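You operate a simulated robot arm through the tools that you are given. There is no shell and no other tool. Be economical: measure what you need, move in short steps, check, and stop when the job is done.

Carry out the task below with a simulated robot arm. There is one attempt and no reset: what you move stays moved.

## Task
Take the yellow rag and leave it in the green handled tray. Take the silver can labelled "No. 27" from the cans shelf and leave it in the basket fifty-nine. Take the box marked "used" from the left half of the narrow table and put it on the green disc. Fetch the blue-handled jug and set it on the long blue tray. Open the green tank lid. The order is free. Set down upright: blue-handled jug.

It is judged by the outcome, as a careful person would: the job done as asked, and still so three seconds after it is handed in. It fails if anything else is knocked over, pushed out of place, dropped, spilled or broken. A push-on lid holds only when it is set on centred and level and pressed home; a screw cap is set on level and turned clockwise until tight.

## Robot
A 7-joint arm with a two-finger gripper on a trunk, on a base that drives. Base frame: it is fixed to the floor where the robot stands at the start and does not move with it; the origin is under the middle of the robot, x ahead of it, y to its left, z up; the surface under the hand at the start is at about z = 0.88. Readings come in m, degrees, newtons and seconds.
With the tool pointing down near the work surface it reaches from about 0.1 to 0.68 m from the robot's upright axis, wherever it stands. Its first joint turns from -143.0 to 143.0 degrees. Places, roughly: basket fifty-nine [-5.75, -1.25, 0.75]; beige box, clips box, green box, pink box [-1.5, -3.75, 0.75]; blue-handled jug [-0.75, -4, 1]; green disc (9x9x1 cm) [-1.5, -4, 0.8]; green handled tray (37x29x5 cm) [-1.6, -0.3, 0.2]; green tank lid [-5.9, 2.1, 1.2]; long blue tray (26x15x3 cm) [-2.2, -3.7, 0.8]; silver can [-5.75, -3.25, 0.5]; yellow rag (8x10x3 cm) [0.7, 0, 0.5]. Payload 2.45 kg.
The TCP is the grasp point between the finger pads, 0.026 m short of the fingertips. In the tool frame z runs along the fingers and y along their closing line. Largest opening 0.096 m; the body of the gripper starts 0.069 m behind the TCP.
Orientation is told as [roll, pitch, yaw] about the base's x, y, z axes, in that order, counted from this pose: with the fingers straight down and closing along the base's y, the tool's x points along the base's -x, its y along +y and its z along -z.

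## Interface
- The arm moves only by the tool send_rows. Its argument "moves" is a list that holds one entry, the list of rows, each a list of 7 numbers: the shift along the tool's x, y, z in units of 200 mm (1.0 is 200 mm), then the turn, a rotation vector about the tool's x, y, z in units of 120 degrees (1.0 is 120 degrees), then the gripper command, from -1 (fully open) to 1 (shut), values between in proportion. In form: [[[dx, dy, dz, rx, ry, rz, claw], ...]]. A call has 1 to 8 rows; each row is the pose to reach, as a shift and turn from the pose commanded when the call began, along the tool's axes at that moment. A call with a number of a shift or a turn outside -1 to 1 is refused whole. Each row takes 0.2 s and may step no farther than 0.05 m and 8.6 degrees from the row before; otherwise, or with a gripper value out of range, the whole call is refused. A pose out of reach is approached as far as the arm can. The call stops where the force on the tool passes 40 N (or 10 N more than at its start, if that is more) or the arm is blocked; 0.2 s more then pass. The fingers move at their own pace and stop on an object; they squeeze with about 24 N. The grip force told is the motor's: it shows also when the fingers shut on nothing. Time passes only in rows, and 0.2 s behind the last, so rows that repeat a pose let the fingers close. It gives the time, the measured TCP pose, the force on the tool (base axes), the opening and the grip force at its end, in the units of the frame above (readings bear some noise), with the torque about the TCP (base axes, N m) and any sound that the robot's microphone picked up.
- Cameras (640 x 400 px; columns grow to the right, rows downward): "scene" is now at [0.0373, 0.1695, 1.3512]; the picture's right is [-0.17, -0.98, 0.00], its down [-0.57, 0.10, -0.82] and it looks along [0.80, -0.14, -0.58] (base axes); focal length 249 px, centre (320, 200). "wrist" rides on the gripper at [0.082, 0.003, -0.098] in the tool frame; the picture's right is [-0.04, 1.00, 0.00], its down [-0.73, -0.03, -0.68] and it looks along [-0.68, -0.03, 0.73] (tool axes); focal length 256 px, centre (320, 200). There is no depth. A picture from a camera that has moved, and an enlarged one, comes with that camera's place and axes in the base frame and with its lens. The place of the scene camera against the robot may be out by one fixed shift of up to 0.012 m in any direction.
- snapshot(camera): a new picture of that camera. It takes no simulated time.
- slide_trunk(by): slides the trunk up (or, below 0, down) by that many m; the arm and the scene camera ride with it, the base frame stays. It gives what a move gives, with no picture.
- steer(legs): drives the robot by 1 to 6 legs, each [ahead, turn to the left] in m and degrees, along the robot's own axes; the way and the turn of a leg run together, so that a leg with both is an arc; at most 1.5 m and 180 degrees a leg. The arm and the cameras ride along, it lands a little off, and it stops where it bumps. It gives what a move gives.
- head_to(pan, tilt): turns the head with the scene camera to pan (to the left, within 155 degrees either way) and tilt (down, from -29 to 69), counted from straight ahead of the robot. It gives what a move gives.
- close_up(camera, box): a new picture of the part [left, top, right, bottom] of that camera's present view, enlarged. It takes no simulated time.
- close_job(): hands the job in; it is judged then, once.

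Work in short steps. Places have to be worked out from the pictures, the camera data and where the tool is seen: move nearer, look again, correct. Check each grasp and each placing, and mend what went wrong. You have 165 turns and 120 pictures in all, those below and enlarged ones among them. Open the gripper and draw the arm clear of the work before you hand the job in, unless the task says otherwise; then end with one line.

The tools are called by a JSON object that holds its "api" and its "payload". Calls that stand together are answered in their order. send_rows: Moves the arm, as the interface text tells. Its arguments: {"type":"object","properties":{"moves":{"type":"array","items":{"type":"array","items":{"type":"array","items":{"type":"number"}}}}},"required":["moves"]} The other tools are called the same way: slide_trunk (by) slides the trunk up or down; steer (legs) drives the base; head_to (pan, tilt) turns the head that bears the scene camera; snapshot (camera) takes a picture; close_up (camera, box) takes an enlarged picture of a part of a camera's view; close_job () hands the job in.

At the start:

```text
time: 0.0
tool_pos: [0.5755, -0.1048, 1.0004]
tcp_rot: [0.0, 0.0, 0.0]
force: [0.4, 1.1, -0.1]
ft_torque: [-0.02, -0.01, -0.01]
width: 0.096
grasp_force: 0.0
trunk travel left (down, up): [-0.375, 0.265]
robot x, y, heading: [0.0001, 0.0009, -0.2]
head pan, tilt: [-9.9, 35.3]
```

scene: 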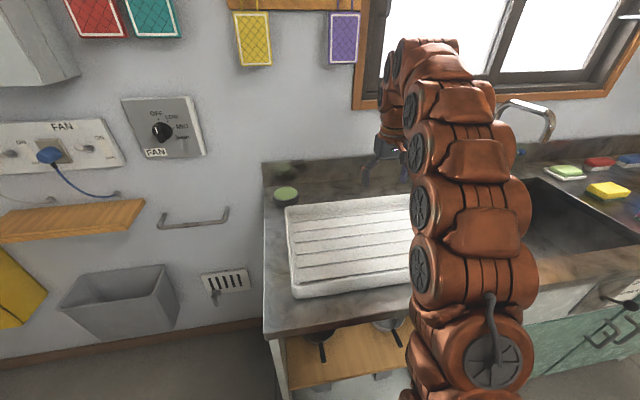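
wrist: 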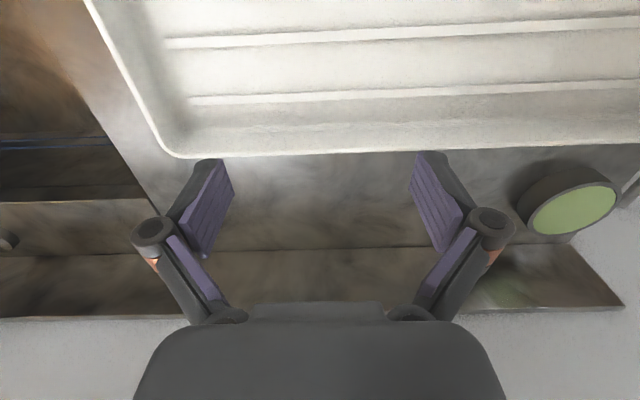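

I start by looking around: the rag should be on the shelf beneath the counter. I tilt the head down towards it.

{"api": "head_to", "payload": {"pan": 0, "tilt": 60}}

{"api": "snapshot", "payload": {"camera": "scene"}}

{"api": "head_to", "payload": {"pan": 150, "tilt": 25}}

{"api": "snapshot", "payload": {"camera": "scene"}}

{"api": "head_to", "payload": {"pan": -150, "tilt": 25}}

{"api": "snapshot", "payload": {"camera": "scene"}}

```text
time: 0.9
tool_pos: [0.5754, -0.1038, 1.0008]
tcp_rot: [0.1, 0.0, 0.0]
force: [-0.5, -0.2, 0.2]
ft_torque: [-0.02, 0.01, 0.02]
width: 0.0961
grasp_force: 0.0
trunk travel left (down, up): [-0.375, 0.265]
robot x, y, heading: [0.0006, 0.0007, -0.2]
head pan, tilt: [0.0, 60.0]
```

```text
117 pictures are left
camera scene: at [0.0174, 0.1846, 1.3174], right [0.0, -1.0, 0.0], down [-0.87, 0.0, -0.5], along [0.5, 0.0, -0.87], focal length 249 px, centre (320, 200)
```

scene: 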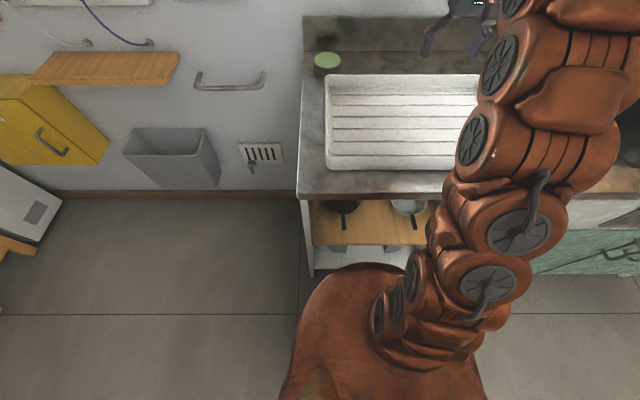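

```text
time: 3.2
tool_pos: [0.5749, -0.1044, 0.9997]
tcp_rot: [-0.1, 0.0, 0.0]
force: [0.0, -0.3, -0.1]
ft_torque: [0.05, 0.03, -0.01]
width: 0.0959
grasp_force: 0.0
trunk travel left (down, up): [-0.375, 0.265]
robot x, y, heading: [0.0012, 0.0022, 0.3]
head pan, tilt: [150.0, 25.0]
```

```text
116 pictures are left
camera scene: at [-0.129, 0.2307, 1.3674], right [0.5, 0.87, 0.0], down [0.37, -0.21, -0.91], along [-0.78, 0.45, -0.42], focal length 249 px, centre (320, 200)
```

scene: 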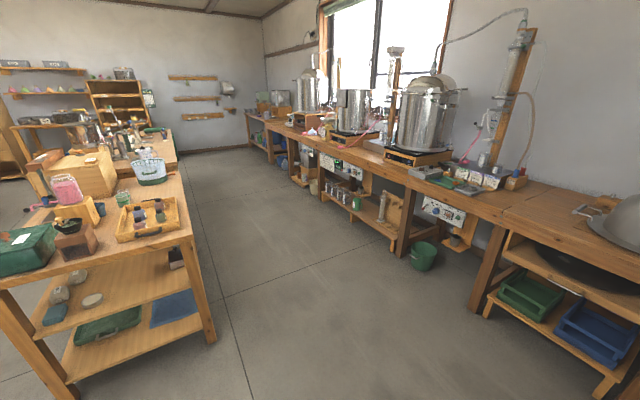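

```text
time: 7.3
tool_pos: [0.5748, -0.1047, 1.0002]
tcp_rot: [0.1, 0.0, 0.0]
force: [-0.7, -1.0, -0.3]
ft_torque: [0.03, 0.01, 0.01]
width: 0.0959
grasp_force: 0.1
trunk travel left (down, up): [-0.375, 0.265]
robot x, y, heading: [-0.0003, -0.0029, -0.0]
head pan, tilt: [-150.0, 25.0]
```

```text
115 pictures are left
camera scene: at [-0.129, 0.1385, 1.3674], right [-0.5, 0.87, 0.0], down [0.37, 0.21, -0.91], along [-0.78, -0.45, -0.42], focal length 249 px, centre (320, 200)
```

scene: 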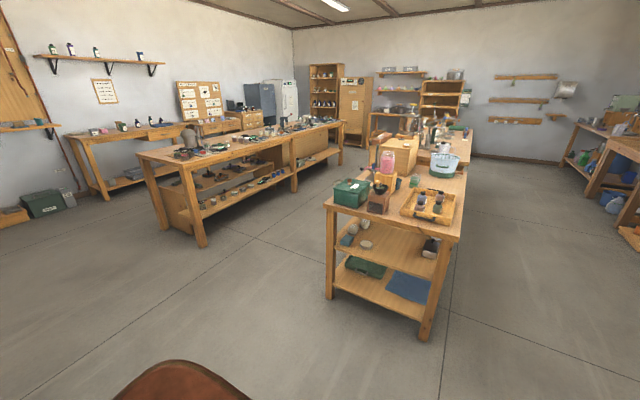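

The rag is presumably on the shelf under the counter; I back off and lower the trunk to see there.

{"api": "steer", "payload": {"legs": [[-0.6, 0]]}}

{"api": "slide_trunk", "payload": {"by": -0.3}}

{"api": "head_to", "payload": {"pan": -5, "tilt": 30}}

{"api": "snapshot", "payload": {"camera": "scene"}}

{"api": "snapshot", "payload": {"camera": "wrist"}}

```text
time: 10.7
tool_pos: [-0.0274, -0.1051, 0.9995]
tcp_rot: [-0.1, -0.1, 0.1]
force: [0.1, -0.2, 0.0]
ft_torque: [0.01, -0.01, 0.01]
width: 0.0961
grasp_force: 0.0
trunk travel left (down, up): [-0.375, 0.265]
robot x, y, heading: [-0.6059, -0.0002, 0.3]
head pan, tilt: [-150.0, 25.0]
```

```text
time: 13.7
tool_pos: [-0.0253, -0.1042, 0.6994]
tcp_rot: [0.0, 0.1, 0.1]
force: [0.0, -0.1, 0.8]
ft_torque: [-0.02, -0.04, -0.04]
width: 0.0958
grasp_force: 0.0
trunk travel left (down, up): [-0.075, 0.565]
robot x, y, heading: [-0.602, 0.001, -0.1]
head pan, tilt: [-150.0, 25.0]
```

```text
time: 16.0
tool_pos: [-0.0257, -0.1046, 0.6998]
tcp_rot: [0.1, 0.0, 0.0]
force: [0.0, -0.1, 0.4]
ft_torque: [0.0, 0.02, -0.01]
width: 0.096
grasp_force: 0.0
trunk travel left (down, up): [-0.075, 0.565]
robot x, y, heading: [-0.6024, 0.0001, -0.0]
head pan, tilt: [-5.0, 30.0]
```

```text
114 pictures are left
camera scene: at [-0.5614, 0.1764, 1.0594], right [-0.09, -1.0, 0.0], down [-0.5, 0.04, -0.87], along [0.86, -0.07, -0.5], focal length 249 px, centre (320, 200)
```

scene: 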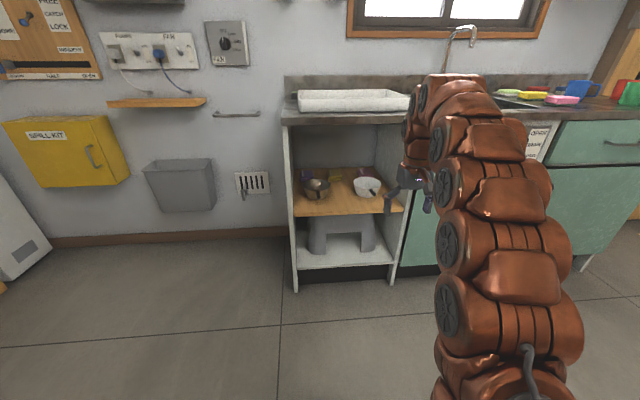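

```text
113 pictures are left
camera wrist: at [-0.1084, -0.1, 0.7994], right [0.04, 1.0, 0.0], down [0.73, -0.03, 0.68], along [0.68, -0.03, -0.73], focal length 256 px, centre (320, 200)
```

wrist: 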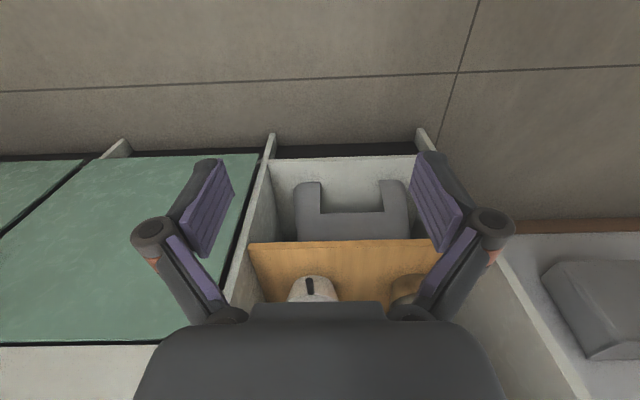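

I zoom into the cupboard's shelf.

{"api": "close_up", "payload": {"camera": "scene", "box": [280, 120, 420, 220]}}

```text
4.00 times, centred on (350, 170) of scene
camera zoom: at [-0.5614, 0.1764, 1.0594], right [-0.09, -1.0, 0.0], down [-0.5, 0.04, -0.87], along [0.86, -0.07, -0.5], focal length 994 px, centre (200, 320)
```

zoom: 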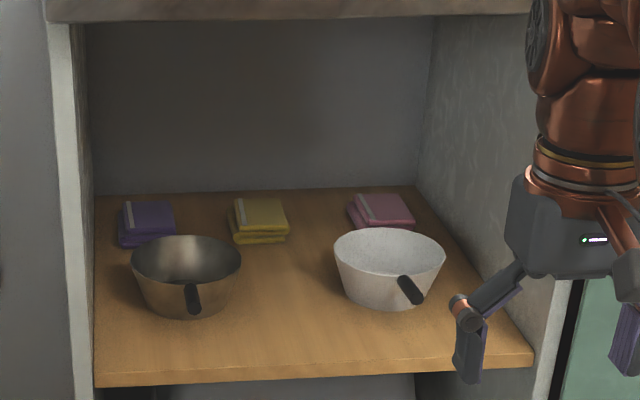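

The yellow rag lies at the back between the two pans, about (0.70, -0.02, 0.465). I'll flip the hand 180° about its axis so the wrist camera is on top when the hand pitches forward.

{"api": "send_rows", "payload": {"moves": [[[0, 0, 0, 0, 0, 0.07, -1], [0, 0, 0, 0, 0, 0.14, -1], [0, 0, 0, 0, 0, 0.21, -1], [0, 0, 0, 0, 0, 0.28, -1], [0, 0, 0, 0, 0, 0.35, -1], [0, 0, 0, 0, 0, 0.42, -1], [0, 0, 0, 0, 0, 0.49, -1], [0, 0, 0, 0, 0, 0.56, -1]]]}}

{"api": "send_rows", "payload": {"moves": [[[0, 0, 0, 0, 0, 0.07, -1], [0, 0, 0, 0, 0, 0.14, -1], [0, 0, 0, 0, 0, 0.21, -1], [0, 0, 0, 0, 0, 0.28, -1], [0, 0, 0, 0, 0, 0.35, -1], [0, 0, 0, 0, 0, 0.42, -1], [0, 0, 0, 0, 0, 0.49, -1], [0, 0, 0, 0, 0, 0.56, -1]]]}}

{"api": "send_rows", "payload": {"moves": [[[0, 0, 0, 0, 0, 0.07, -1], [0, 0, 0, 0, 0, 0.14, -1], [0, 0, 0, 0, 0, 0.21, -1], [0, 0, 0, 0, 0, 0.28, -1], [0, 0, 0, 0, 0, 0.35, -1], [0, 0, 0, 0, 0, 0.38, -1]]]}}

```text
time: 17.8
tool_pos: [-0.0262, -0.1044, 0.7002]
tcp_rot: [0.0, 0.0, -67.3]
force: [-0.3, 0.1, -0.4]
ft_torque: [0.0, -0.01, 0.01]
width: 0.0958
grasp_force: 0.1
trunk travel left (down, up): [-0.075, 0.565]
robot x, y, heading: [-0.5991, 0.0028, -0.1]
head pan, tilt: [-5.0, 30.0]
```

```text
time: 19.6
tool_pos: [-0.0264, -0.1034, 0.6998]
tcp_rot: [0.0, -0.1, -134.4]
force: [0.3, 0.6, 0.2]
ft_torque: [-0.04, 0.01, -0.01]
width: 0.0962
grasp_force: 0.0
trunk travel left (down, up): [-0.075, 0.565]
robot x, y, heading: [-0.5987, 0.0009, -0.1]
head pan, tilt: [-5.0, 30.0]
```

```text
time: 21.0
tool_pos: [-0.0261, -0.1046, 0.7003]
tcp_rot: [0.0, 0.0, -180.0]
force: [-0.7, 0.2, -0.6]
ft_torque: [0.01, -0.02, 0.02]
width: 0.0961
grasp_force: 0.1
trunk travel left (down, up): [-0.075, 0.565]
robot x, y, heading: [-0.5998, -0.0026, 0.1]
head pan, tilt: [-5.0, 30.0]
```

Flip worked. Now pitch 45° forward (tool +y turn) and shift to y≈-0.018.

{"api": "send_rows", "payload": {"moves": [[[0, -0.07, 0, 0, 0.065, 0, -1], [0, -0.14, 0, 0, 0.13, 0, -1], [0, -0.21, 0, 0, 0.195, 0, -1], [0, -0.28, 0, 0, 0.26, 0, -1], [0, -0.36, 0, 0, 0.32, 0, -1], [0, -0.433, 0, 0, 0.375, 0, -1]]]}}

{"api": "snapshot", "payload": {"camera": "wrist"}}

{"api": "snapshot", "payload": {"camera": "scene"}}

```text
time: 22.4
tool_pos: [-0.0262, -0.0171, 0.6996]
tcp_rot: [0.0, 44.9, -180.0]
force: [-0.8, -0.3, 0.1]
ft_torque: [-0.01, 0.02, 0.03]
width: 0.096
grasp_force: 0.0
trunk travel left (down, up): [-0.075, 0.565]
robot x, y, heading: [-0.6026, -0.0022, 0.3]
head pan, tilt: [-5.0, 30.0]
```

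```text
111 pictures are left
camera wrist: at [-0.0392, -0.0201, 0.8277], right [-0.03, -1.0, -0.03], down [-1.0, 0.03, -0.04], along [0.04, 0.03, -1.0], focal length 256 px, centre (320, 200)
```

wrist: 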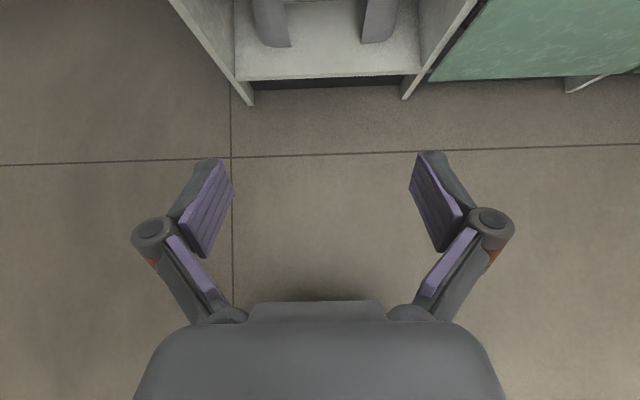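

```text
110 pictures are left
camera scene: at [-0.5614, 0.1764, 1.0594], right [-0.09, -1.0, 0.0], down [-0.5, 0.04, -0.87], along [0.86, -0.07, -0.5], focal length 249 px, centre (320, 200)
```

scene: 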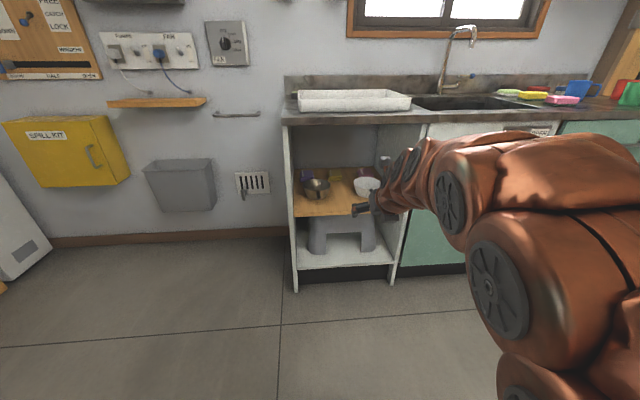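

I extend the arm to its insert configuration (0.70 ahead, z 0.60) while still clear of the cupboard (tip x≈0.10), then inspect the elbow's position.

{"api": "send_rows", "payload": {"moves": [[[0.02, 0, 0.2, 0, 0, 0, -1], [0.04, 0, 0.4, 0, 0, 0, -1], [0.06, 0, 0.6, 0, 0, 0, -1], [0.088, 0, 0.795, 0, 0, 0, -1]]]}}

{"api": "head_to", "payload": {"pan": -15, "tilt": 50}}

{"api": "snapshot", "payload": {"camera": "scene"}}

```text
time: 23.4
tool_pos: [0.0977, -0.0168, 0.6011]
tcp_rot: [0.0, 45.0, -180.0]
force: [-0.3, -0.7, 0.6]
ft_torque: [-0.01, 0.0, 0.01]
width: 0.0959
grasp_force: 0.0
trunk travel left (down, up): [-0.075, 0.565]
robot x, y, heading: [-0.6019, 0.0014, -0.2]
head pan, tilt: [-5.0, 30.0]
```

```text
time: 24.2
tool_pos: [0.0967, -0.0176, 0.5994]
tcp_rot: [0.0, 45.0, -179.9]
force: [-1.0, -1.3, 0.4]
ft_torque: [0.0, -0.06, -0.01]
width: 0.0959
grasp_force: 0.0
trunk travel left (down, up): [-0.075, 0.565]
robot x, y, heading: [-0.6054, -0.0003, 0.2]
head pan, tilt: [-15.0, 50.0]
```

```text
109 pictures are left
camera scene: at [-0.577, 0.1644, 1.03], right [-0.26, -0.97, 0.0], down [-0.74, 0.2, -0.64], along [0.62, -0.17, -0.77], focal length 249 px, centre (320, 200)
```

scene: 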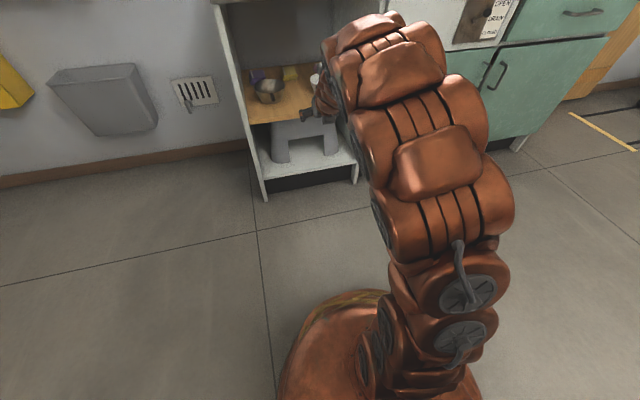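

The elbow is high; lower the trunk fully and reach farther so the arm straightens and stays under the counter.

{"api": "slide_trunk", "payload": {"by": -0.07}}

{"api": "send_rows", "payload": {"moves": [[[0.2, 0, 0.03, 0, 0, 0, -1], [0.4, 0, 0.06, 0, 0, 0, -1], [0.6, 0, 0.09, 0, 0, 0, -1], [0.75, 0, 0.19, 0, 0, 0, -1], [0.85, 0, 0.3, 0, 0, 0, -1]]]}}

{"api": "snapshot", "payload": {"camera": "scene"}}

```text
time: 25.3
tool_pos: [0.0969, -0.0183, 0.5301]
tcp_rot: [-0.1, 45.0, -179.9]
force: [0.4, -0.2, 0.6]
ft_torque: [-0.01, -0.04, 0.02]
width: 0.0961
grasp_force: 0.1
trunk travel left (down, up): [-0.005, 0.635]
robot x, y, heading: [-0.5998, -0.0034, -0.2]
head pan, tilt: [-15.0, 50.0]
```

```text
time: 26.5
tool_pos: [0.2075, -0.0161, 0.6042]
tcp_rot: [-0.1, 45.1, -179.9]
force: [0.4, 0.4, -0.5]
ft_torque: [0.01, -0.01, -0.03]
width: 0.0962
grasp_force: 0.0
out of reach, approached as far as the arm can: row 4, 5
trunk travel left (down, up): [-0.005, 0.635]
robot x, y, heading: [-0.6034, -0.0006, 0.0]
head pan, tilt: [-15.0, 50.0]
```

```text
108 pictures are left
camera scene: at [-0.577, 0.1643, 0.9599], right [-0.26, -0.97, 0.0], down [-0.74, 0.2, -0.64], along [0.62, -0.17, -0.77], focal length 249 px, centre (320, 200)
```

scene: 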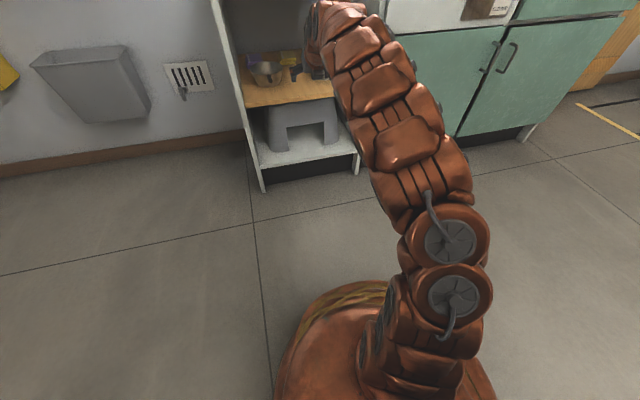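

The arm is nearly straight now at 0.81 reach. I bring the hand back and down (about 0.76 ahead, z 0.55) with fingers closed narrower, so wrist stays below the counter and fingers above pan rims (~0.50).

{"api": "send_rows", "payload": {"moves": [[[-0.15, 0, 0, 0, 0, 0, -1], [-0.3, 0, 0, 0, 0, 0, -1], [-0.37, 0, 0, 0, 0, 0, -1]]]}}

{"api": "snapshot", "payload": {"camera": "wrist"}}

{"api": "snapshot", "payload": {"camera": "scene"}}

```text
time: 27.3
tool_pos: [0.1547, -0.0174, 0.5519]
tcp_rot: [-0.1, 44.8, -179.8]
force: [-0.2, 0.4, 0.3]
ft_torque: [0.01, -0.01, 0.03]
width: 0.096
grasp_force: 0.0
trunk travel left (down, up): [-0.005, 0.635]
robot x, y, heading: [-0.6015, 0.0007, -0.0]
head pan, tilt: [-15.0, 50.0]
```

```text
107 pictures are left
camera wrist: at [0.1431, -0.0187, 0.6804], right [-0.03, -1.0, -0.03], down [-1.0, 0.03, -0.04], along [0.04, 0.03, -1.0], focal length 256 px, centre (320, 200)
```

wrist: 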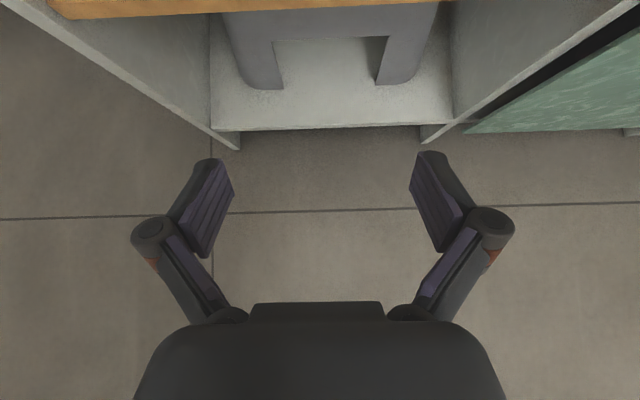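

```text
106 pictures are left
camera scene: at [-0.577, 0.1644, 0.9599], right [-0.26, -0.97, 0.0], down [-0.74, 0.2, -0.64], along [0.62, -0.17, -0.77], focal length 249 px, centre (320, 200)
```

scene: 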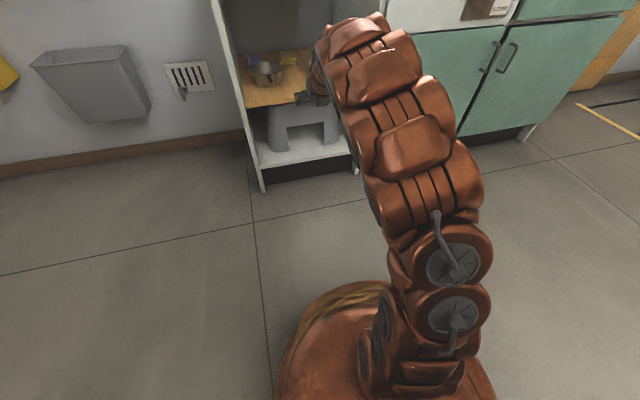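

I pitch another 10° for more clearance under the counter, then drive forward 0.38 m for a look with the wrist camera.

{"api": "send_rows", "payload": {"moves": [[[0, 0, 0, 0, 0.042, 0, -1], [0, 0, 0, 0, 0.083, 0, -1], [0, 0, 0, 0, 0.083, 0, -1]]]}}

{"api": "steer", "payload": {"legs": [[0.28, 0]]}}

{"api": "snapshot", "payload": {"camera": "wrist"}}

{"api": "snapshot", "payload": {"camera": "scene"}}

```text
time: 28.1
tool_pos: [0.1547, -0.0162, 0.5526]
tcp_rot: [0.0, 55.0, -179.8]
force: [-0.7, 0.2, 0.2]
ft_torque: [0.0, 0.03, -0.01]
width: 0.0961
grasp_force: 0.1
trunk travel left (down, up): [-0.005, 0.635]
robot x, y, heading: [-0.605, 0.0001, 0.1]
head pan, tilt: [-15.0, 50.0]
```

```text
time: 30.1
tool_pos: [0.4348, -0.0175, 0.5533]
tcp_rot: [0.0, 55.0, -179.9]
force: [-1.2, 0.0, 0.6]
ft_torque: [0.03, -0.03, 0.0]
width: 0.0964
grasp_force: 0.1
trunk travel left (down, up): [-0.005, 0.635]
robot x, y, heading: [-0.3223, 0.0001, -0.2]
head pan, tilt: [-15.0, 50.0]
```

```text
105 pictures are left
camera wrist: at [0.401, -0.02, 0.6771], right [-0.02, -1.0, -0.03], down [-0.98, 0.03, -0.21], along [0.21, 0.03, -0.98], focal length 256 px, centre (320, 200)
```

wrist: 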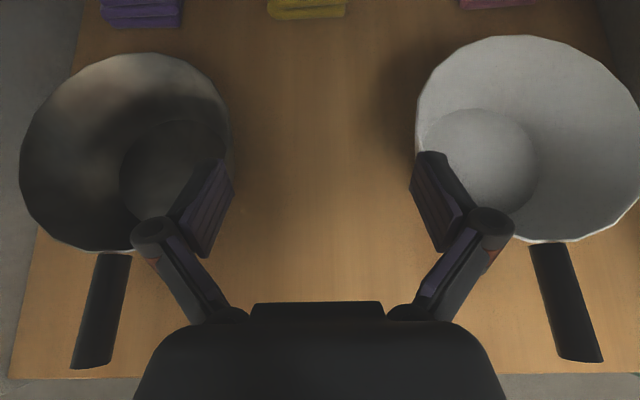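

```text
104 pictures are left
camera scene: at [-0.2974, 0.1645, 0.9599], right [-0.26, -0.97, 0.0], down [-0.74, 0.2, -0.64], along [0.62, -0.17, -0.77], focal length 249 px, centre (320, 200)
```

scene: 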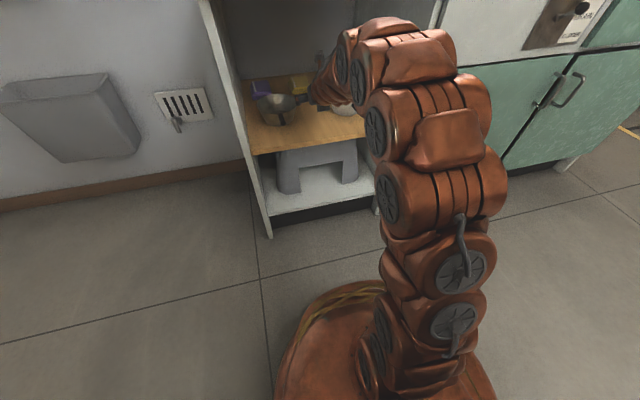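

Rag measured at about front x 0.64, centre (0.69, -0.004). I extend the arm 0.05, shift 0.013 to the left and half close the fingers for passing the pans, then drive on.

{"api": "send_rows", "payload": {"moves": [[[0.07, -0.03, 0.1, 0, 0, 0, 0.2], [0.143, -0.065, 0.205, 0, 0, 0, 0.2], [0.143, -0.065, 0.205, 0, 0, 0, 0.2], [0.143, -0.065, 0.205, 0, 0, 0, 0.2], [0.143, -0.065, 0.205, 0, 0, 0, 0.2]]]}}

{"api": "steer", "payload": {"legs": [[0.1, 0]]}}

{"api": "snapshot", "payload": {"camera": "wrist"}}

{"api": "snapshot", "payload": {"camera": "scene"}}

```text
time: 31.3
tool_pos: [0.4851, -0.0043, 0.552]
tcp_rot: [0.0, 54.9, -180.0]
force: [0.6, 0.3, -1.0]
ft_torque: [-0.01, -0.01, 0.04]
width: 0.0385
grasp_force: 0.0
trunk travel left (down, up): [-0.005, 0.635]
robot x, y, heading: [-0.3222, -0.002, -0.3]
head pan, tilt: [-15.0, 50.0]
```

```text
time: 32.4
tool_pos: [0.5849, -0.0042, 0.5522]
tcp_rot: [-0.1, 54.9, -179.8]
force: [-0.3, 0.0, 0.4]
ft_torque: [0.01, -0.01, 0.02]
width: 0.0384
grasp_force: 0.0
trunk travel left (down, up): [-0.005, 0.635]
robot x, y, heading: [-0.2264, -0.0012, 0.0]
head pan, tilt: [-15.0, 50.0]
```

```text
103 pictures are left
camera wrist: at [0.5513, -0.0063, 0.6767], right [-0.02, -1.0, -0.03], down [-0.98, 0.03, -0.21], along [0.21, 0.03, -0.98], focal length 256 px, centre (320, 200)
```

wrist: 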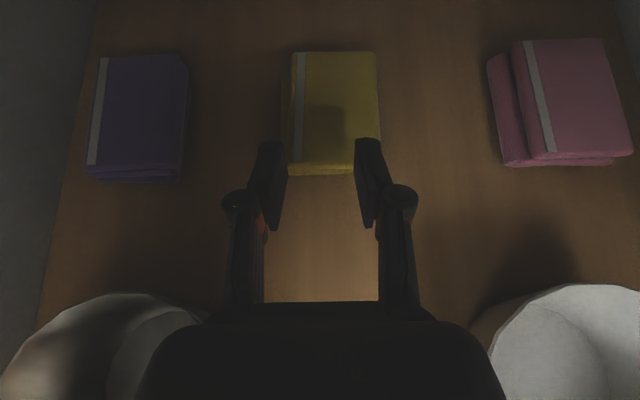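

```text
102 pictures are left
camera scene: at [-0.1973, 0.1646, 0.9599], right [-0.26, -0.97, 0.0], down [-0.74, 0.2, -0.64], along [0.62, -0.17, -0.77], focal length 249 px, centre (320, 200)
```

scene: 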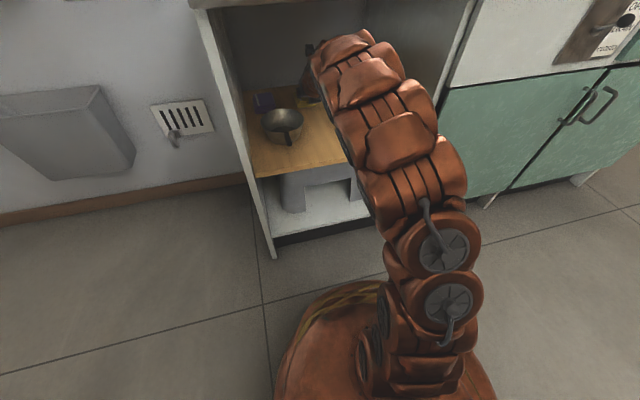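

The rag's centre is about (0.673, -0.013), top z≈0.485. I drive 0.07 m further, then open the fingers above it.

{"api": "steer", "payload": {"legs": [[0.075, 0]]}}

{"api": "send_rows", "payload": {"moves": [[[0, 0.045, 0, 0, 0, 0, -1], [0, 0.045, 0, 0, 0, 0, -1], [0, 0.045, 0, 0, 0, 0, -1], [0, 0.045, 0, 0, 0, 0, -1], [0, 0.045, 0, 0, 0, 0, -1]]]}}

{"api": "snapshot", "payload": {"camera": "wrist"}}

{"api": "snapshot", "payload": {"camera": "scene"}}

```text
time: 33.5
tool_pos: [0.6614, -0.0045, 0.5519]
tcp_rot: [-0.1, 55.0, -179.9]
force: [-0.6, -0.4, 0.0]
ft_torque: [0.02, -0.02, -0.03]
width: 0.0382
grasp_force: 0.0
trunk travel left (down, up): [-0.005, 0.635]
robot x, y, heading: [-0.1473, 0.0003, 0.2]
head pan, tilt: [-15.0, 50.0]
```

```text
time: 34.7
tool_pos: [0.6605, -0.0132, 0.5519]
tcp_rot: [-0.1, 54.9, -180.0]
force: [0.4, 0.5, 0.3]
ft_torque: [-0.02, 0.0, 0.0]
width: 0.096
grasp_force: 0.0
trunk travel left (down, up): [-0.005, 0.635]
robot x, y, heading: [-0.1456, 0.0028, -0.1]
head pan, tilt: [-15.0, 50.0]
```

```text
101 pictures are left
camera wrist: at [0.6269, -0.0155, 0.6768], right [-0.02, -1.0, -0.03], down [-0.98, 0.03, -0.21], along [0.21, 0.03, -0.98], focal length 256 px, centre (320, 200)
```

wrist: 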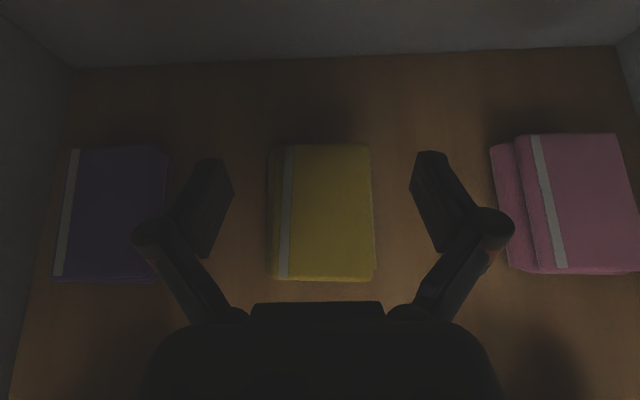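

```text
100 pictures are left
camera scene: at [-0.1218, 0.1647, 0.9599], right [-0.26, -0.97, 0.0], down [-0.74, 0.2, -0.64], along [0.62, -0.17, -0.77], focal length 249 px, centre (320, 200)
```

scene: 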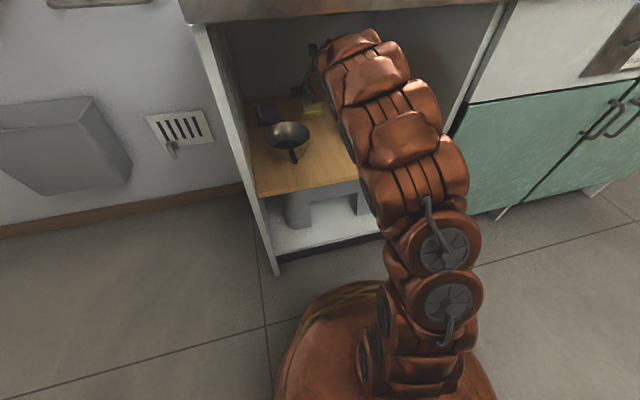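

The rag is centred between the fingers. I descend straight down 0.067 to TCP z≈0.485.

{"api": "send_rows", "payload": {"moves": [[[-0.09, 0, 0.064, 0, 0, 0, -1], [-0.18, 0, 0.128, 0, 0, 0, -1], [-0.24, 0, 0.168, 0, 0, 0, -1], [-0.274, 0, 0.192, 0, 0, 0, -1]]]}}

{"api": "snapshot", "payload": {"camera": "wrist"}}

```text
time: 35.7
tool_pos: [0.6626, -0.0137, 0.4964]
tcp_rot: [0.1, 55.8, -180.0]
force: [0.5, 0.4, 12.0]
ft_torque: [0.28, -0.04, 0.09]
width: 0.0961
grasp_force: 0.1
trunk travel left (down, up): [-0.005, 0.635]
robot x, y, heading: [-0.1495, 0.0027, 0.5]
head pan, tilt: [-15.0, 50.0]
stopped in row 4: the force on the tool passed its limit at 45 N (the readings are from after the stop); the commanded pose is now the measured one
```

```text
99 pictures are left
camera wrist: at [0.6267, -0.0156, 0.6199], right [-0.02, -1.0, -0.03], down [-0.97, 0.03, -0.23], along [0.23, 0.03, -0.97], focal length 256 px, centre (320, 200)
```

wrist: 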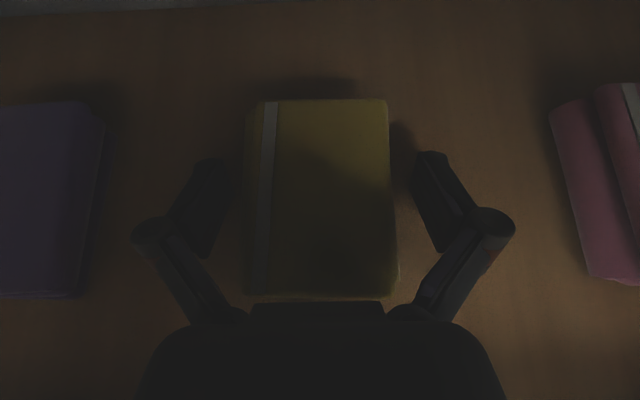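

Fingertips touched the shelf (shelf z≈0.47), straddling the rag. I raise 2 mm and close.

{"api": "send_rows", "payload": {"moves": [[[0.008, 0, -0.006, 0, 0, 0, -1], [0.008, 0, -0.006, 0, 0, 0, 1], [0.008, 0, -0.006, 0, 0, 0, 1], [0.008, 0, -0.006, 0, 0, 0, 1], [0.008, 0, -0.006, 0, 0, 0, 1], [0.008, 0, -0.006, 0, 0, 0, 1]]]}}

{"api": "snapshot", "payload": {"camera": "wrist"}}

```text
time: 36.7
tool_pos: [0.6623, -0.011, 0.5008]
tcp_rot: [0.0, 56.1, -179.8]
force: [0.0, 1.5, 10.3]
ft_torque: [0.23, 0.17, 0.03]
width: 0.0742
grasp_force: 23.7
trunk travel left (down, up): [-0.005, 0.635]
robot x, y, heading: [-0.1476, 0.0019, 0.1]
head pan, tilt: [-15.0, 50.0]
stopped in row 4: the force on the tool passed its limit at 41 N (the readings are from after the stop); the commanded pose is now the measured one
```

```text
98 pictures are left
camera wrist: at [0.6265, -0.0137, 0.6245], right [-0.02, -1.0, -0.03], down [-0.97, 0.03, -0.23], along [0.23, 0.03, -0.97], focal length 256 px, centre (320, 200)
```

wrist: 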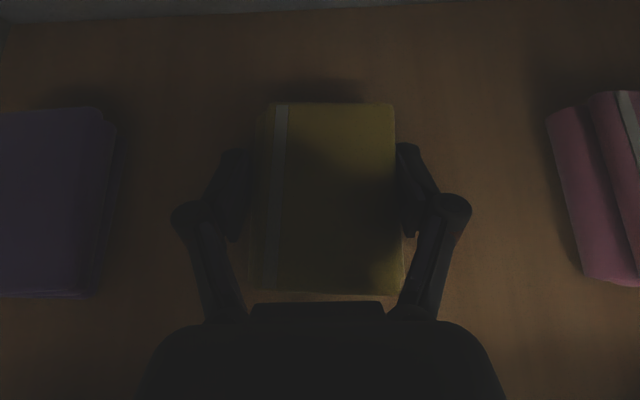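

Gripped at 0.074 with 24 N. Lift straight up 0.06.

{"api": "send_rows", "payload": {"moves": [[[0.06, 0, -0.04, 0, 0, 0, 1], [0.12, 0, -0.08, 0, 0, 0, 1], [0.18, 0, -0.125, 0, 0, 0, 1], [0.25, 0, -0.17, 0, 0, 0, 1], [0.25, 0, -0.17, 0, 0, 0, 1]]]}}

{"api": "snapshot", "payload": {"camera": "wrist"}}

```text
time: 37.9
tool_pos: [0.6626, -0.0116, 0.5581]
tcp_rot: [0.0, 55.7, -179.8]
force: [-0.6, 0.5, 0.0]
ft_torque: [-0.03, 0.01, -0.01]
width: 0.074
grasp_force: 23.3
trunk travel left (down, up): [-0.005, 0.635]
robot x, y, heading: [-0.1448, 0.0023, -0.0]
head pan, tilt: [-15.0, 50.0]
```

```text
97 pictures are left
camera wrist: at [0.6268, -0.0142, 0.6827], right [-0.02, -1.0, -0.03], down [-0.97, 0.03, -0.23], along [0.23, 0.03, -0.97], focal length 256 px, centre (320, 200)
```

wrist: 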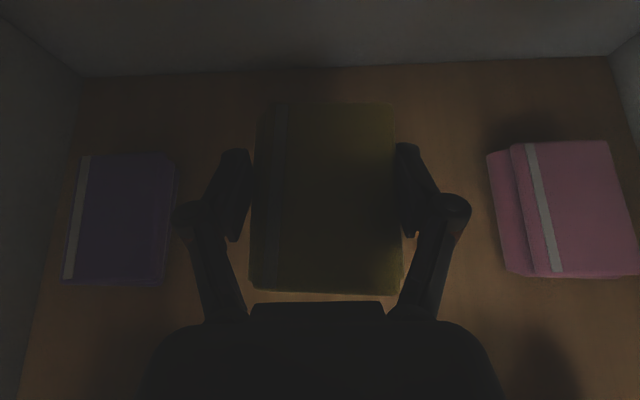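

Rag lifted. Back out straight 0.5 m, and look round.

{"api": "steer", "payload": {"legs": [[-0.45, 0]]}}

{"api": "snapshot", "payload": {"camera": "scene"}}

{"api": "head_to", "payload": {"pan": -155, "tilt": 35}}

{"api": "snapshot", "payload": {"camera": "scene"}}

```text
time: 40.6
tool_pos: [0.2155, -0.0136, 0.5584]
tcp_rot: [0.0, 55.9, -179.8]
force: [-0.5, -0.1, -1.1]
ft_torque: [0.0, 0.03, 0.0]
width: 0.0742
grasp_force: 24.1
trunk travel left (down, up): [-0.005, 0.635]
robot x, y, heading: [-0.5962, 0.001, 0.2]
head pan, tilt: [-15.0, 50.0]
```

```text
96 pictures are left
camera scene: at [-0.5692, 0.1642, 0.9599], right [-0.26, -0.97, 0.0], down [-0.74, 0.2, -0.64], along [0.62, -0.17, -0.77], focal length 249 px, centre (320, 200)
```

scene: 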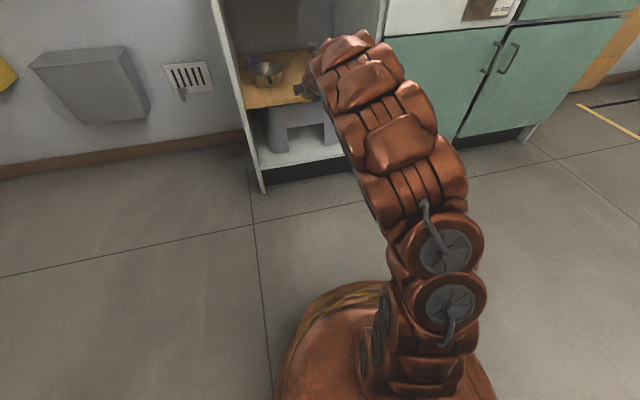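

```text
time: 42.8
tool_pos: [0.2147, -0.0137, 0.5579]
tcp_rot: [0.1, 55.9, -179.8]
force: [0.1, 0.2, 0.5]
ft_torque: [-0.02, 0.0, -0.03]
width: 0.0741
grasp_force: 24.1
trunk travel left (down, up): [-0.005, 0.635]
robot x, y, heading: [-0.5948, -0.0039, -0.0]
head pan, tilt: [-154.7, 35.0]
```

```text
95 pictures are left
camera scene: at [-0.7232, 0.1465, 0.9816], right [-0.43, 0.9, 0.0], down [0.52, 0.25, -0.82], along [-0.74, -0.35, -0.57], focal length 249 px, centre (320, 200)
```

scene: 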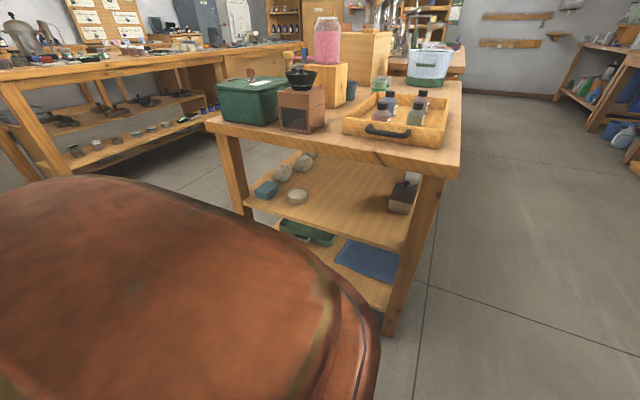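

The green tray sits on the bottom shelf near the south side of that table; I'll approach from its south aisle facing +y. First retract the arm, then drive around, mostly in reverse so the arm stays clear.

{"api": "send_rows", "payload": {"moves": [[[-0.1, 0, -0.15, 0, 0, 0, 1], [-0.2, 0, -0.3, 0, 0, 0, 1], [-0.3, 0, -0.45, 0, 0, 0, 1], [-0.4, 0, -0.6, 0, 0, 0, 1], [-0.475, 0, -0.705, 0, 0, 0, 1]]]}}

{"api": "steer", "payload": {"legs": [[-0.1, 0], [0, 90], [-1.3, 0], [0, -90]]}}

{"api": "head_to", "payload": {"pan": 150, "tilt": 30}}

{"api": "snapshot", "payload": {"camera": "scene"}}

```text
time: 44.0
tool_pos: [0.0447, -0.0131, 0.5591]
tcp_rot: [0.2, 55.9, -179.8]
force: [-0.1, -0.5, -1.1]
ft_torque: [0.0, 0.0, -0.01]
width: 0.074
grasp_force: 24.1
trunk travel left (down, up): [-0.005, 0.635]
robot x, y, heading: [-0.5972, -0.0005, -0.2]
head pan, tilt: [-154.7, 35.0]
```

```text
time: 58.9
tool_pos: [-0.0548, -1.3041, 0.5591]
tcp_rot: [0.1, 55.9, 179.1]
force: [-0.2, 0.4, -0.9]
ft_torque: [0.02, -0.02, 0.02]
width: 0.0743
grasp_force: 23.6
trunk travel left (down, up): [-0.005, 0.635]
robot x, y, heading: [-0.693, -1.2796, -0.9]
head pan, tilt: [-154.7, 35.0]
```

```text
time: 63.0
tool_pos: [-0.0559, -1.3049, 0.5588]
tcp_rot: [0.1, 55.8, 179.0]
force: [-0.3, -0.1, -0.5]
ft_torque: [0.02, 0.01, 0.01]
width: 0.0741
grasp_force: 24.1
trunk travel left (down, up): [-0.005, 0.635]
robot x, y, heading: [-0.697, -1.2829, -0.8]
head pan, tilt: [150.0, 30.0]
```

```text
94 pictures are left
camera scene: at [-0.8182, -1.0488, 0.9894], right [0.52, 0.86, 0.0], down [0.43, -0.26, -0.87], along [-0.74, 0.45, -0.5], focal length 249 px, centre (320, 200)
```

scene: 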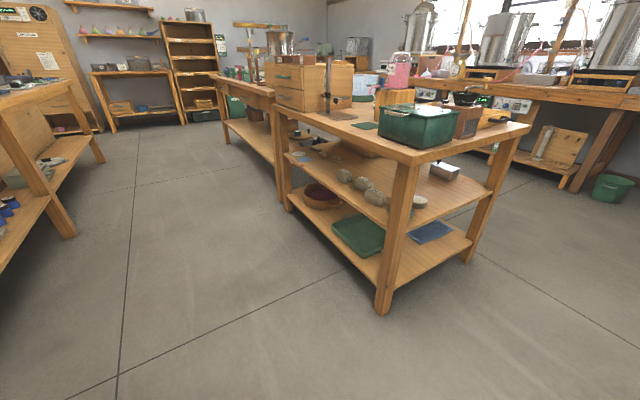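

Clear. Reverse 0.9 m and turn to face +y at the tray.

{"api": "steer", "payload": {"legs": [[-0.9, 0.8], [0, 90]]}}

{"api": "head_to", "payload": {"pan": 10, "tilt": 40}}

{"api": "snapshot", "payload": {"camera": "scene"}}

{"api": "snapshot", "payload": {"camera": "wrist"}}

```text
time: 71.6
tool_pos: [-1.5672, -0.6322, 0.5592]
tcp_rot: [0.0, 55.9, -90.8]
force: [0.4, 0.1, -0.3]
ft_torque: [-0.01, -0.02, -0.03]
width: 0.0738
grasp_force: 24.4
trunk travel left (down, up): [-0.005, 0.635]
robot x, y, heading: [-1.5896, -1.2709, 89.1]
head pan, tilt: [150.0, 30.0]
```

```text
time: 73.8
tool_pos: [-1.5677, -0.6313, 0.5589]
tcp_rot: [0.1, 55.9, -90.7]
force: [-0.1, -0.6, -0.6]
ft_torque: [0.01, -0.01, 0.0]
width: 0.0742
grasp_force: 23.7
trunk travel left (down, up): [-0.005, 0.635]
robot x, y, heading: [-1.5895, -1.2703, 89.1]
head pan, tilt: [10.0, 40.0]
```

```text
93 pictures are left
camera scene: at [-1.7845, -1.2315, 0.9741], right [0.99, 0.16, 0.0], down [0.1, -0.63, -0.77], along [-0.12, 0.76, -0.64], focal length 249 px, centre (320, 200)
```

scene: 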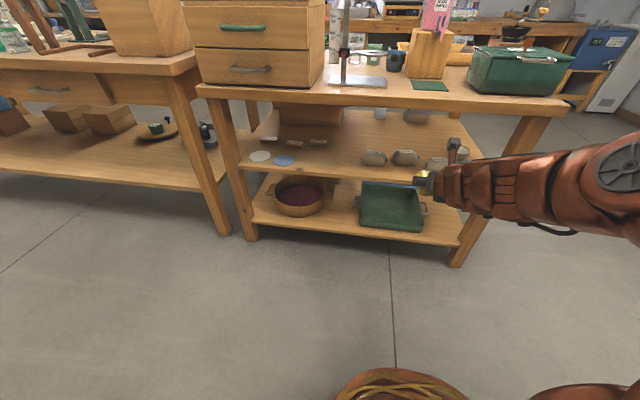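

```text
92 pictures are left
camera wrist: at [-1.5653, -0.6662, 0.683], right [1.0, -0.04, -0.03], down [-0.04, -0.97, -0.23], along [-0.02, 0.23, -0.97], focal length 256 px, centre (320, 200)
```

wrist: 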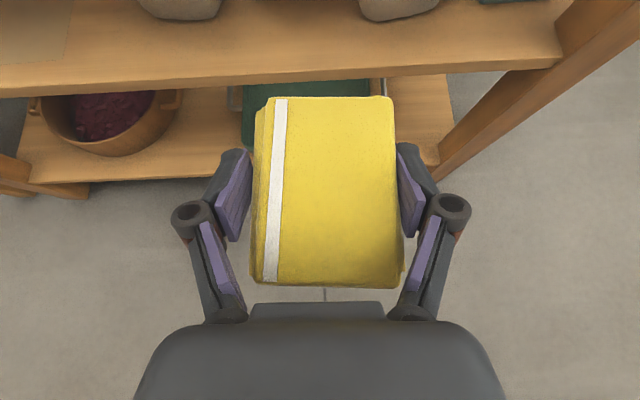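

Tray centre ≈(-1.60,-0.32), rim z≈0.24, middle shelf underside ≈0.43. I lower the hand to z≈0.28 while outside, shifting 3 cm to -x.

{"api": "send_rows", "payload": {"moves": [[[-0.145, -0.04, 0.098, 0, 0, 0, 1], [-0.29, -0.08, 0.196, 0, 0, 0, 1], [-0.435, -0.12, 0.294, 0, 0, 0, 1], [-0.58, -0.15, 0.391, 0, 0, 0, 1]]]}}

{"api": "send_rows", "payload": {"moves": [[[-0.145, 0, 0.098, 0, 0, 0, 1], [-0.29, 0, 0.196, 0, 0, 0, 1], [-0.435, 0, 0.294, 0, 0, 0, 1], [-0.58, 0, 0.391, 0, 0, 0, 1]]]}}

{"api": "snapshot", "payload": {"camera": "scene"}}

{"api": "snapshot", "payload": {"camera": "wrist"}}

```text
time: 74.8
tool_pos: [-1.5979, -0.6306, 0.4198]
tcp_rot: [0.0, 55.9, -90.8]
force: [0.1, -0.6, -0.3]
ft_torque: [0.0, -0.01, -0.03]
width: 0.0739
grasp_force: 23.4
trunk travel left (down, up): [-0.005, 0.635]
robot x, y, heading: [-1.5921, -1.2716, 89.2]
head pan, tilt: [10.0, 40.0]
```

```text
time: 75.8
tool_pos: [-1.5977, -0.634, 0.2782]
tcp_rot: [0.0, 55.7, -90.9]
force: [0.2, 0.2, -0.6]
ft_torque: [-0.03, 0.03, -0.01]
width: 0.074
grasp_force: 23.8
trunk travel left (down, up): [-0.005, 0.635]
robot x, y, heading: [-1.5922, -1.2727, 89.1]
head pan, tilt: [10.0, 40.0]
```

```text
91 pictures are left
camera scene: at [-1.7845, -1.2315, 0.9741], right [0.99, 0.16, 0.0], down [0.1, -0.63, -0.77], along [-0.12, 0.76, -0.64], focal length 249 px, centre (320, 200)
```

scene: 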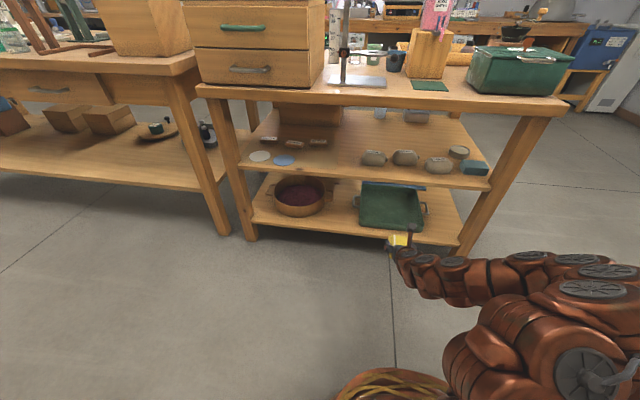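

```text
90 pictures are left
camera wrist: at [-1.5955, -0.668, 0.4029], right [1.0, -0.04, -0.03], down [-0.04, -0.97, -0.23], along [-0.02, 0.23, -0.97], focal length 256 px, centre (320, 200)
```

wrist: 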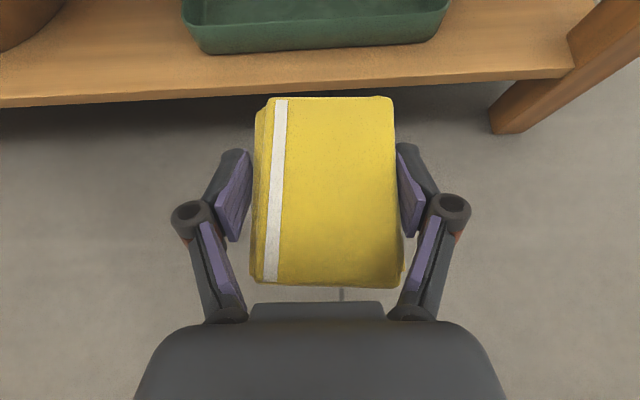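

The shelf is lower than thought (~0.15), rim ≈0.20. I lower 3 cm and drive 0.30 forward.

{"api": "send_rows", "payload": {"moves": [[[-0.06, 0, 0.04, 0, 0, 0, 1], [-0.116, 0, 0.078, 0, 0, 0, 1]]]}}

{"api": "steer", "payload": {"legs": [[0.3, 0.5]]}}

{"api": "snapshot", "payload": {"camera": "wrist"}}

{"api": "snapshot", "payload": {"camera": "scene"}}

```text
time: 76.4
tool_pos: [-1.5978, -0.6337, 0.2513]
tcp_rot: [0.0, 55.9, -90.7]
force: [-1.0, 0.3, -0.7]
ft_torque: [-0.02, -0.01, 0.01]
width: 0.0741
grasp_force: 24.4
trunk travel left (down, up): [-0.005, 0.635]
robot x, y, heading: [-1.5882, -1.2719, 89.1]
head pan, tilt: [10.0, 40.0]
```

```text
time: 78.5
tool_pos: [-1.6038, -0.3298, 0.2511]
tcp_rot: [0.2, 55.8, -90.0]
force: [-0.6, -0.2, -0.5]
ft_torque: [-0.02, -0.03, -0.01]
width: 0.0741
grasp_force: 23.8
trunk travel left (down, up): [-0.005, 0.635]
robot x, y, heading: [-1.5835, -0.967, 90.3]
head pan, tilt: [10.0, 40.0]
```

```text
89 pictures are left
camera wrist: at [-1.6011, -0.3648, 0.3753], right [1.0, -0.02, -0.03], down [-0.03, -0.97, -0.23], along [-0.03, 0.23, -0.97], focal length 256 px, centre (320, 200)
```

wrist: 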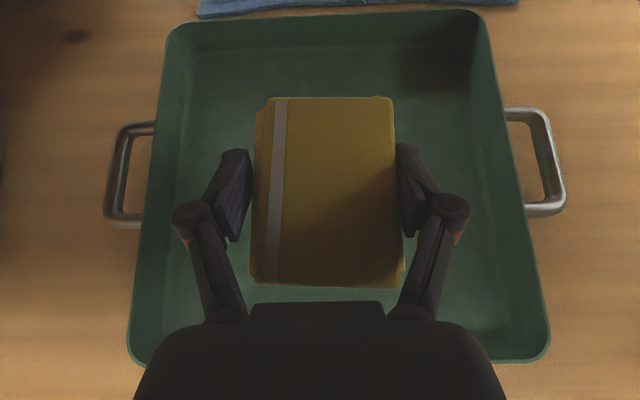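

```text
88 pictures are left
camera scene: at [-1.7827, -0.931, 0.9741], right [0.98, 0.17, 0.0], down [0.11, -0.63, -0.77], along [-0.13, 0.75, -0.64], focal length 249 px, centre (320, 200)
```

scene: 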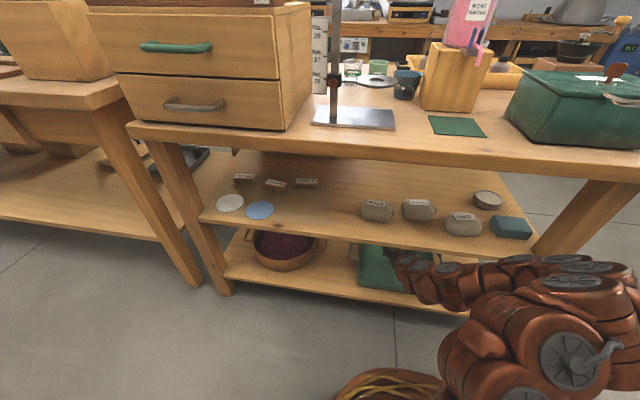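

Rag is centred above the tray. Lower in small steps up to 0.06 until contact.

{"api": "send_rows", "payload": {"moves": [[[-0.062, 0, 0.042, 0, 0, 0, 1], [-0.124, 0, 0.084, 0, 0, 0, 1], [-0.166, 0, 0.112, 0, 0, 0, 1], [-0.2, 0, 0.135, 0, 0, 0, 1], [-0.22, 0, 0.149, 0, 0, 0, 1], [-0.24, 0, 0.162, 0, 0, 0, 1], [-0.26, 0, 0.175, 0, 0, 0, 1]]]}}

```text
time: 80.0
tool_pos: [-1.6041, -0.3312, 0.1889]
tcp_rot: [0.0, 55.9, -90.0]
force: [-0.3, -1.0, -0.8]
ft_torque: [-0.03, 0.0, 0.0]
width: 0.0739
grasp_force: 23.8
trunk travel left (down, up): [-0.005, 0.635]
robot x, y, heading: [-1.5868, -0.9707, 90.2]
head pan, tilt: [10.0, 40.0]
```

No contact yet; lower further in 5 mm steps.

{"api": "send_rows", "payload": {"moves": [[[-0.02, 0, 0.014, 0, 0, 0, 1], [-0.04, 0, 0.028, 0, 0, 0, 1], [-0.06, 0, 0.042, 0, 0, 0, 1], [-0.08, 0, 0.056, 0, 0, 0, 1], [-0.1, 0, 0.07, 0, 0, 0, 1]]]}}

{"api": "snapshot", "payload": {"camera": "wrist"}}

```text
time: 80.9
tool_pos: [-1.6043, -0.3276, 0.1778]
tcp_rot: [0.1, 56.6, -89.9]
force: [-0.3, 4.5, 21.2]
ft_torque: [-2.24, 0.36, -0.11]
width: 0.0742
grasp_force: 24.1
trunk travel left (down, up): [-0.005, 0.635]
robot x, y, heading: [-1.5879, -0.969, 90.0]
head pan, tilt: [10.0, 40.0]
stopped in row 4: the force on the tool passed its limit at 47 N (the readings are from after the stop); the commanded pose is now the measured one
```

```text
87 pictures are left
camera wrist: at [-1.6014, -0.3636, 0.3019], right [1.0, -0.02, -0.03], down [-0.03, -0.97, -0.24], along [-0.03, 0.24, -0.97], focal length 256 px, centre (320, 200)
```

wrist: 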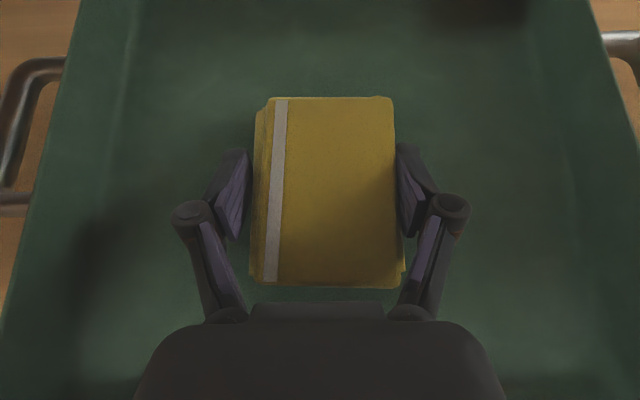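

Contact with the tray floor. Raise 2 mm, open, then lift 0.07.

{"api": "send_rows", "payload": {"moves": [[[0.009, 0, -0.006, 0, 0, 0, 0.4], [0.009, 0, -0.006, 0, 0, 0, -1], [0.009, 0, -0.006, 0, 0, 0, -1], [0.009, 0, -0.006, 0, 0, 0, -1], [0.1, 0, -0.065, 0, 0, 0, -1], [0.2, 0, -0.13, 0, 0, 0, -1], [0.3, 0, -0.2, 0, 0, 0, -1]]]}}

{"api": "snapshot", "payload": {"camera": "wrist"}}

```text
time: 82.5
tool_pos: [-1.604, -0.3293, 0.2481]
tcp_rot: [0.2, 56.1, -89.9]
force: [0.2, 0.8, -0.6]
ft_torque: [0.02, 0.0, 0.0]
width: 0.096
grasp_force: 0.1
trunk travel left (down, up): [-0.005, 0.635]
robot x, y, heading: [-1.5841, -0.9665, 89.9]
head pan, tilt: [10.0, 40.0]
```

```text
86 pictures are left
camera wrist: at [-1.6017, -0.3642, 0.3728], right [1.0, -0.02, -0.03], down [-0.03, -0.97, -0.23], along [-0.03, 0.23, -0.97], focal length 256 px, centre (320, 200)
```

wrist: 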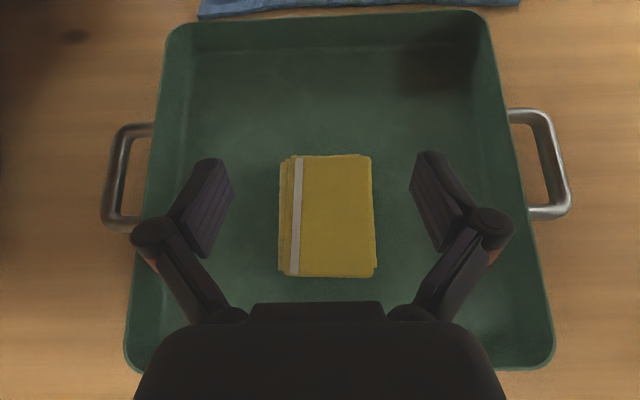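

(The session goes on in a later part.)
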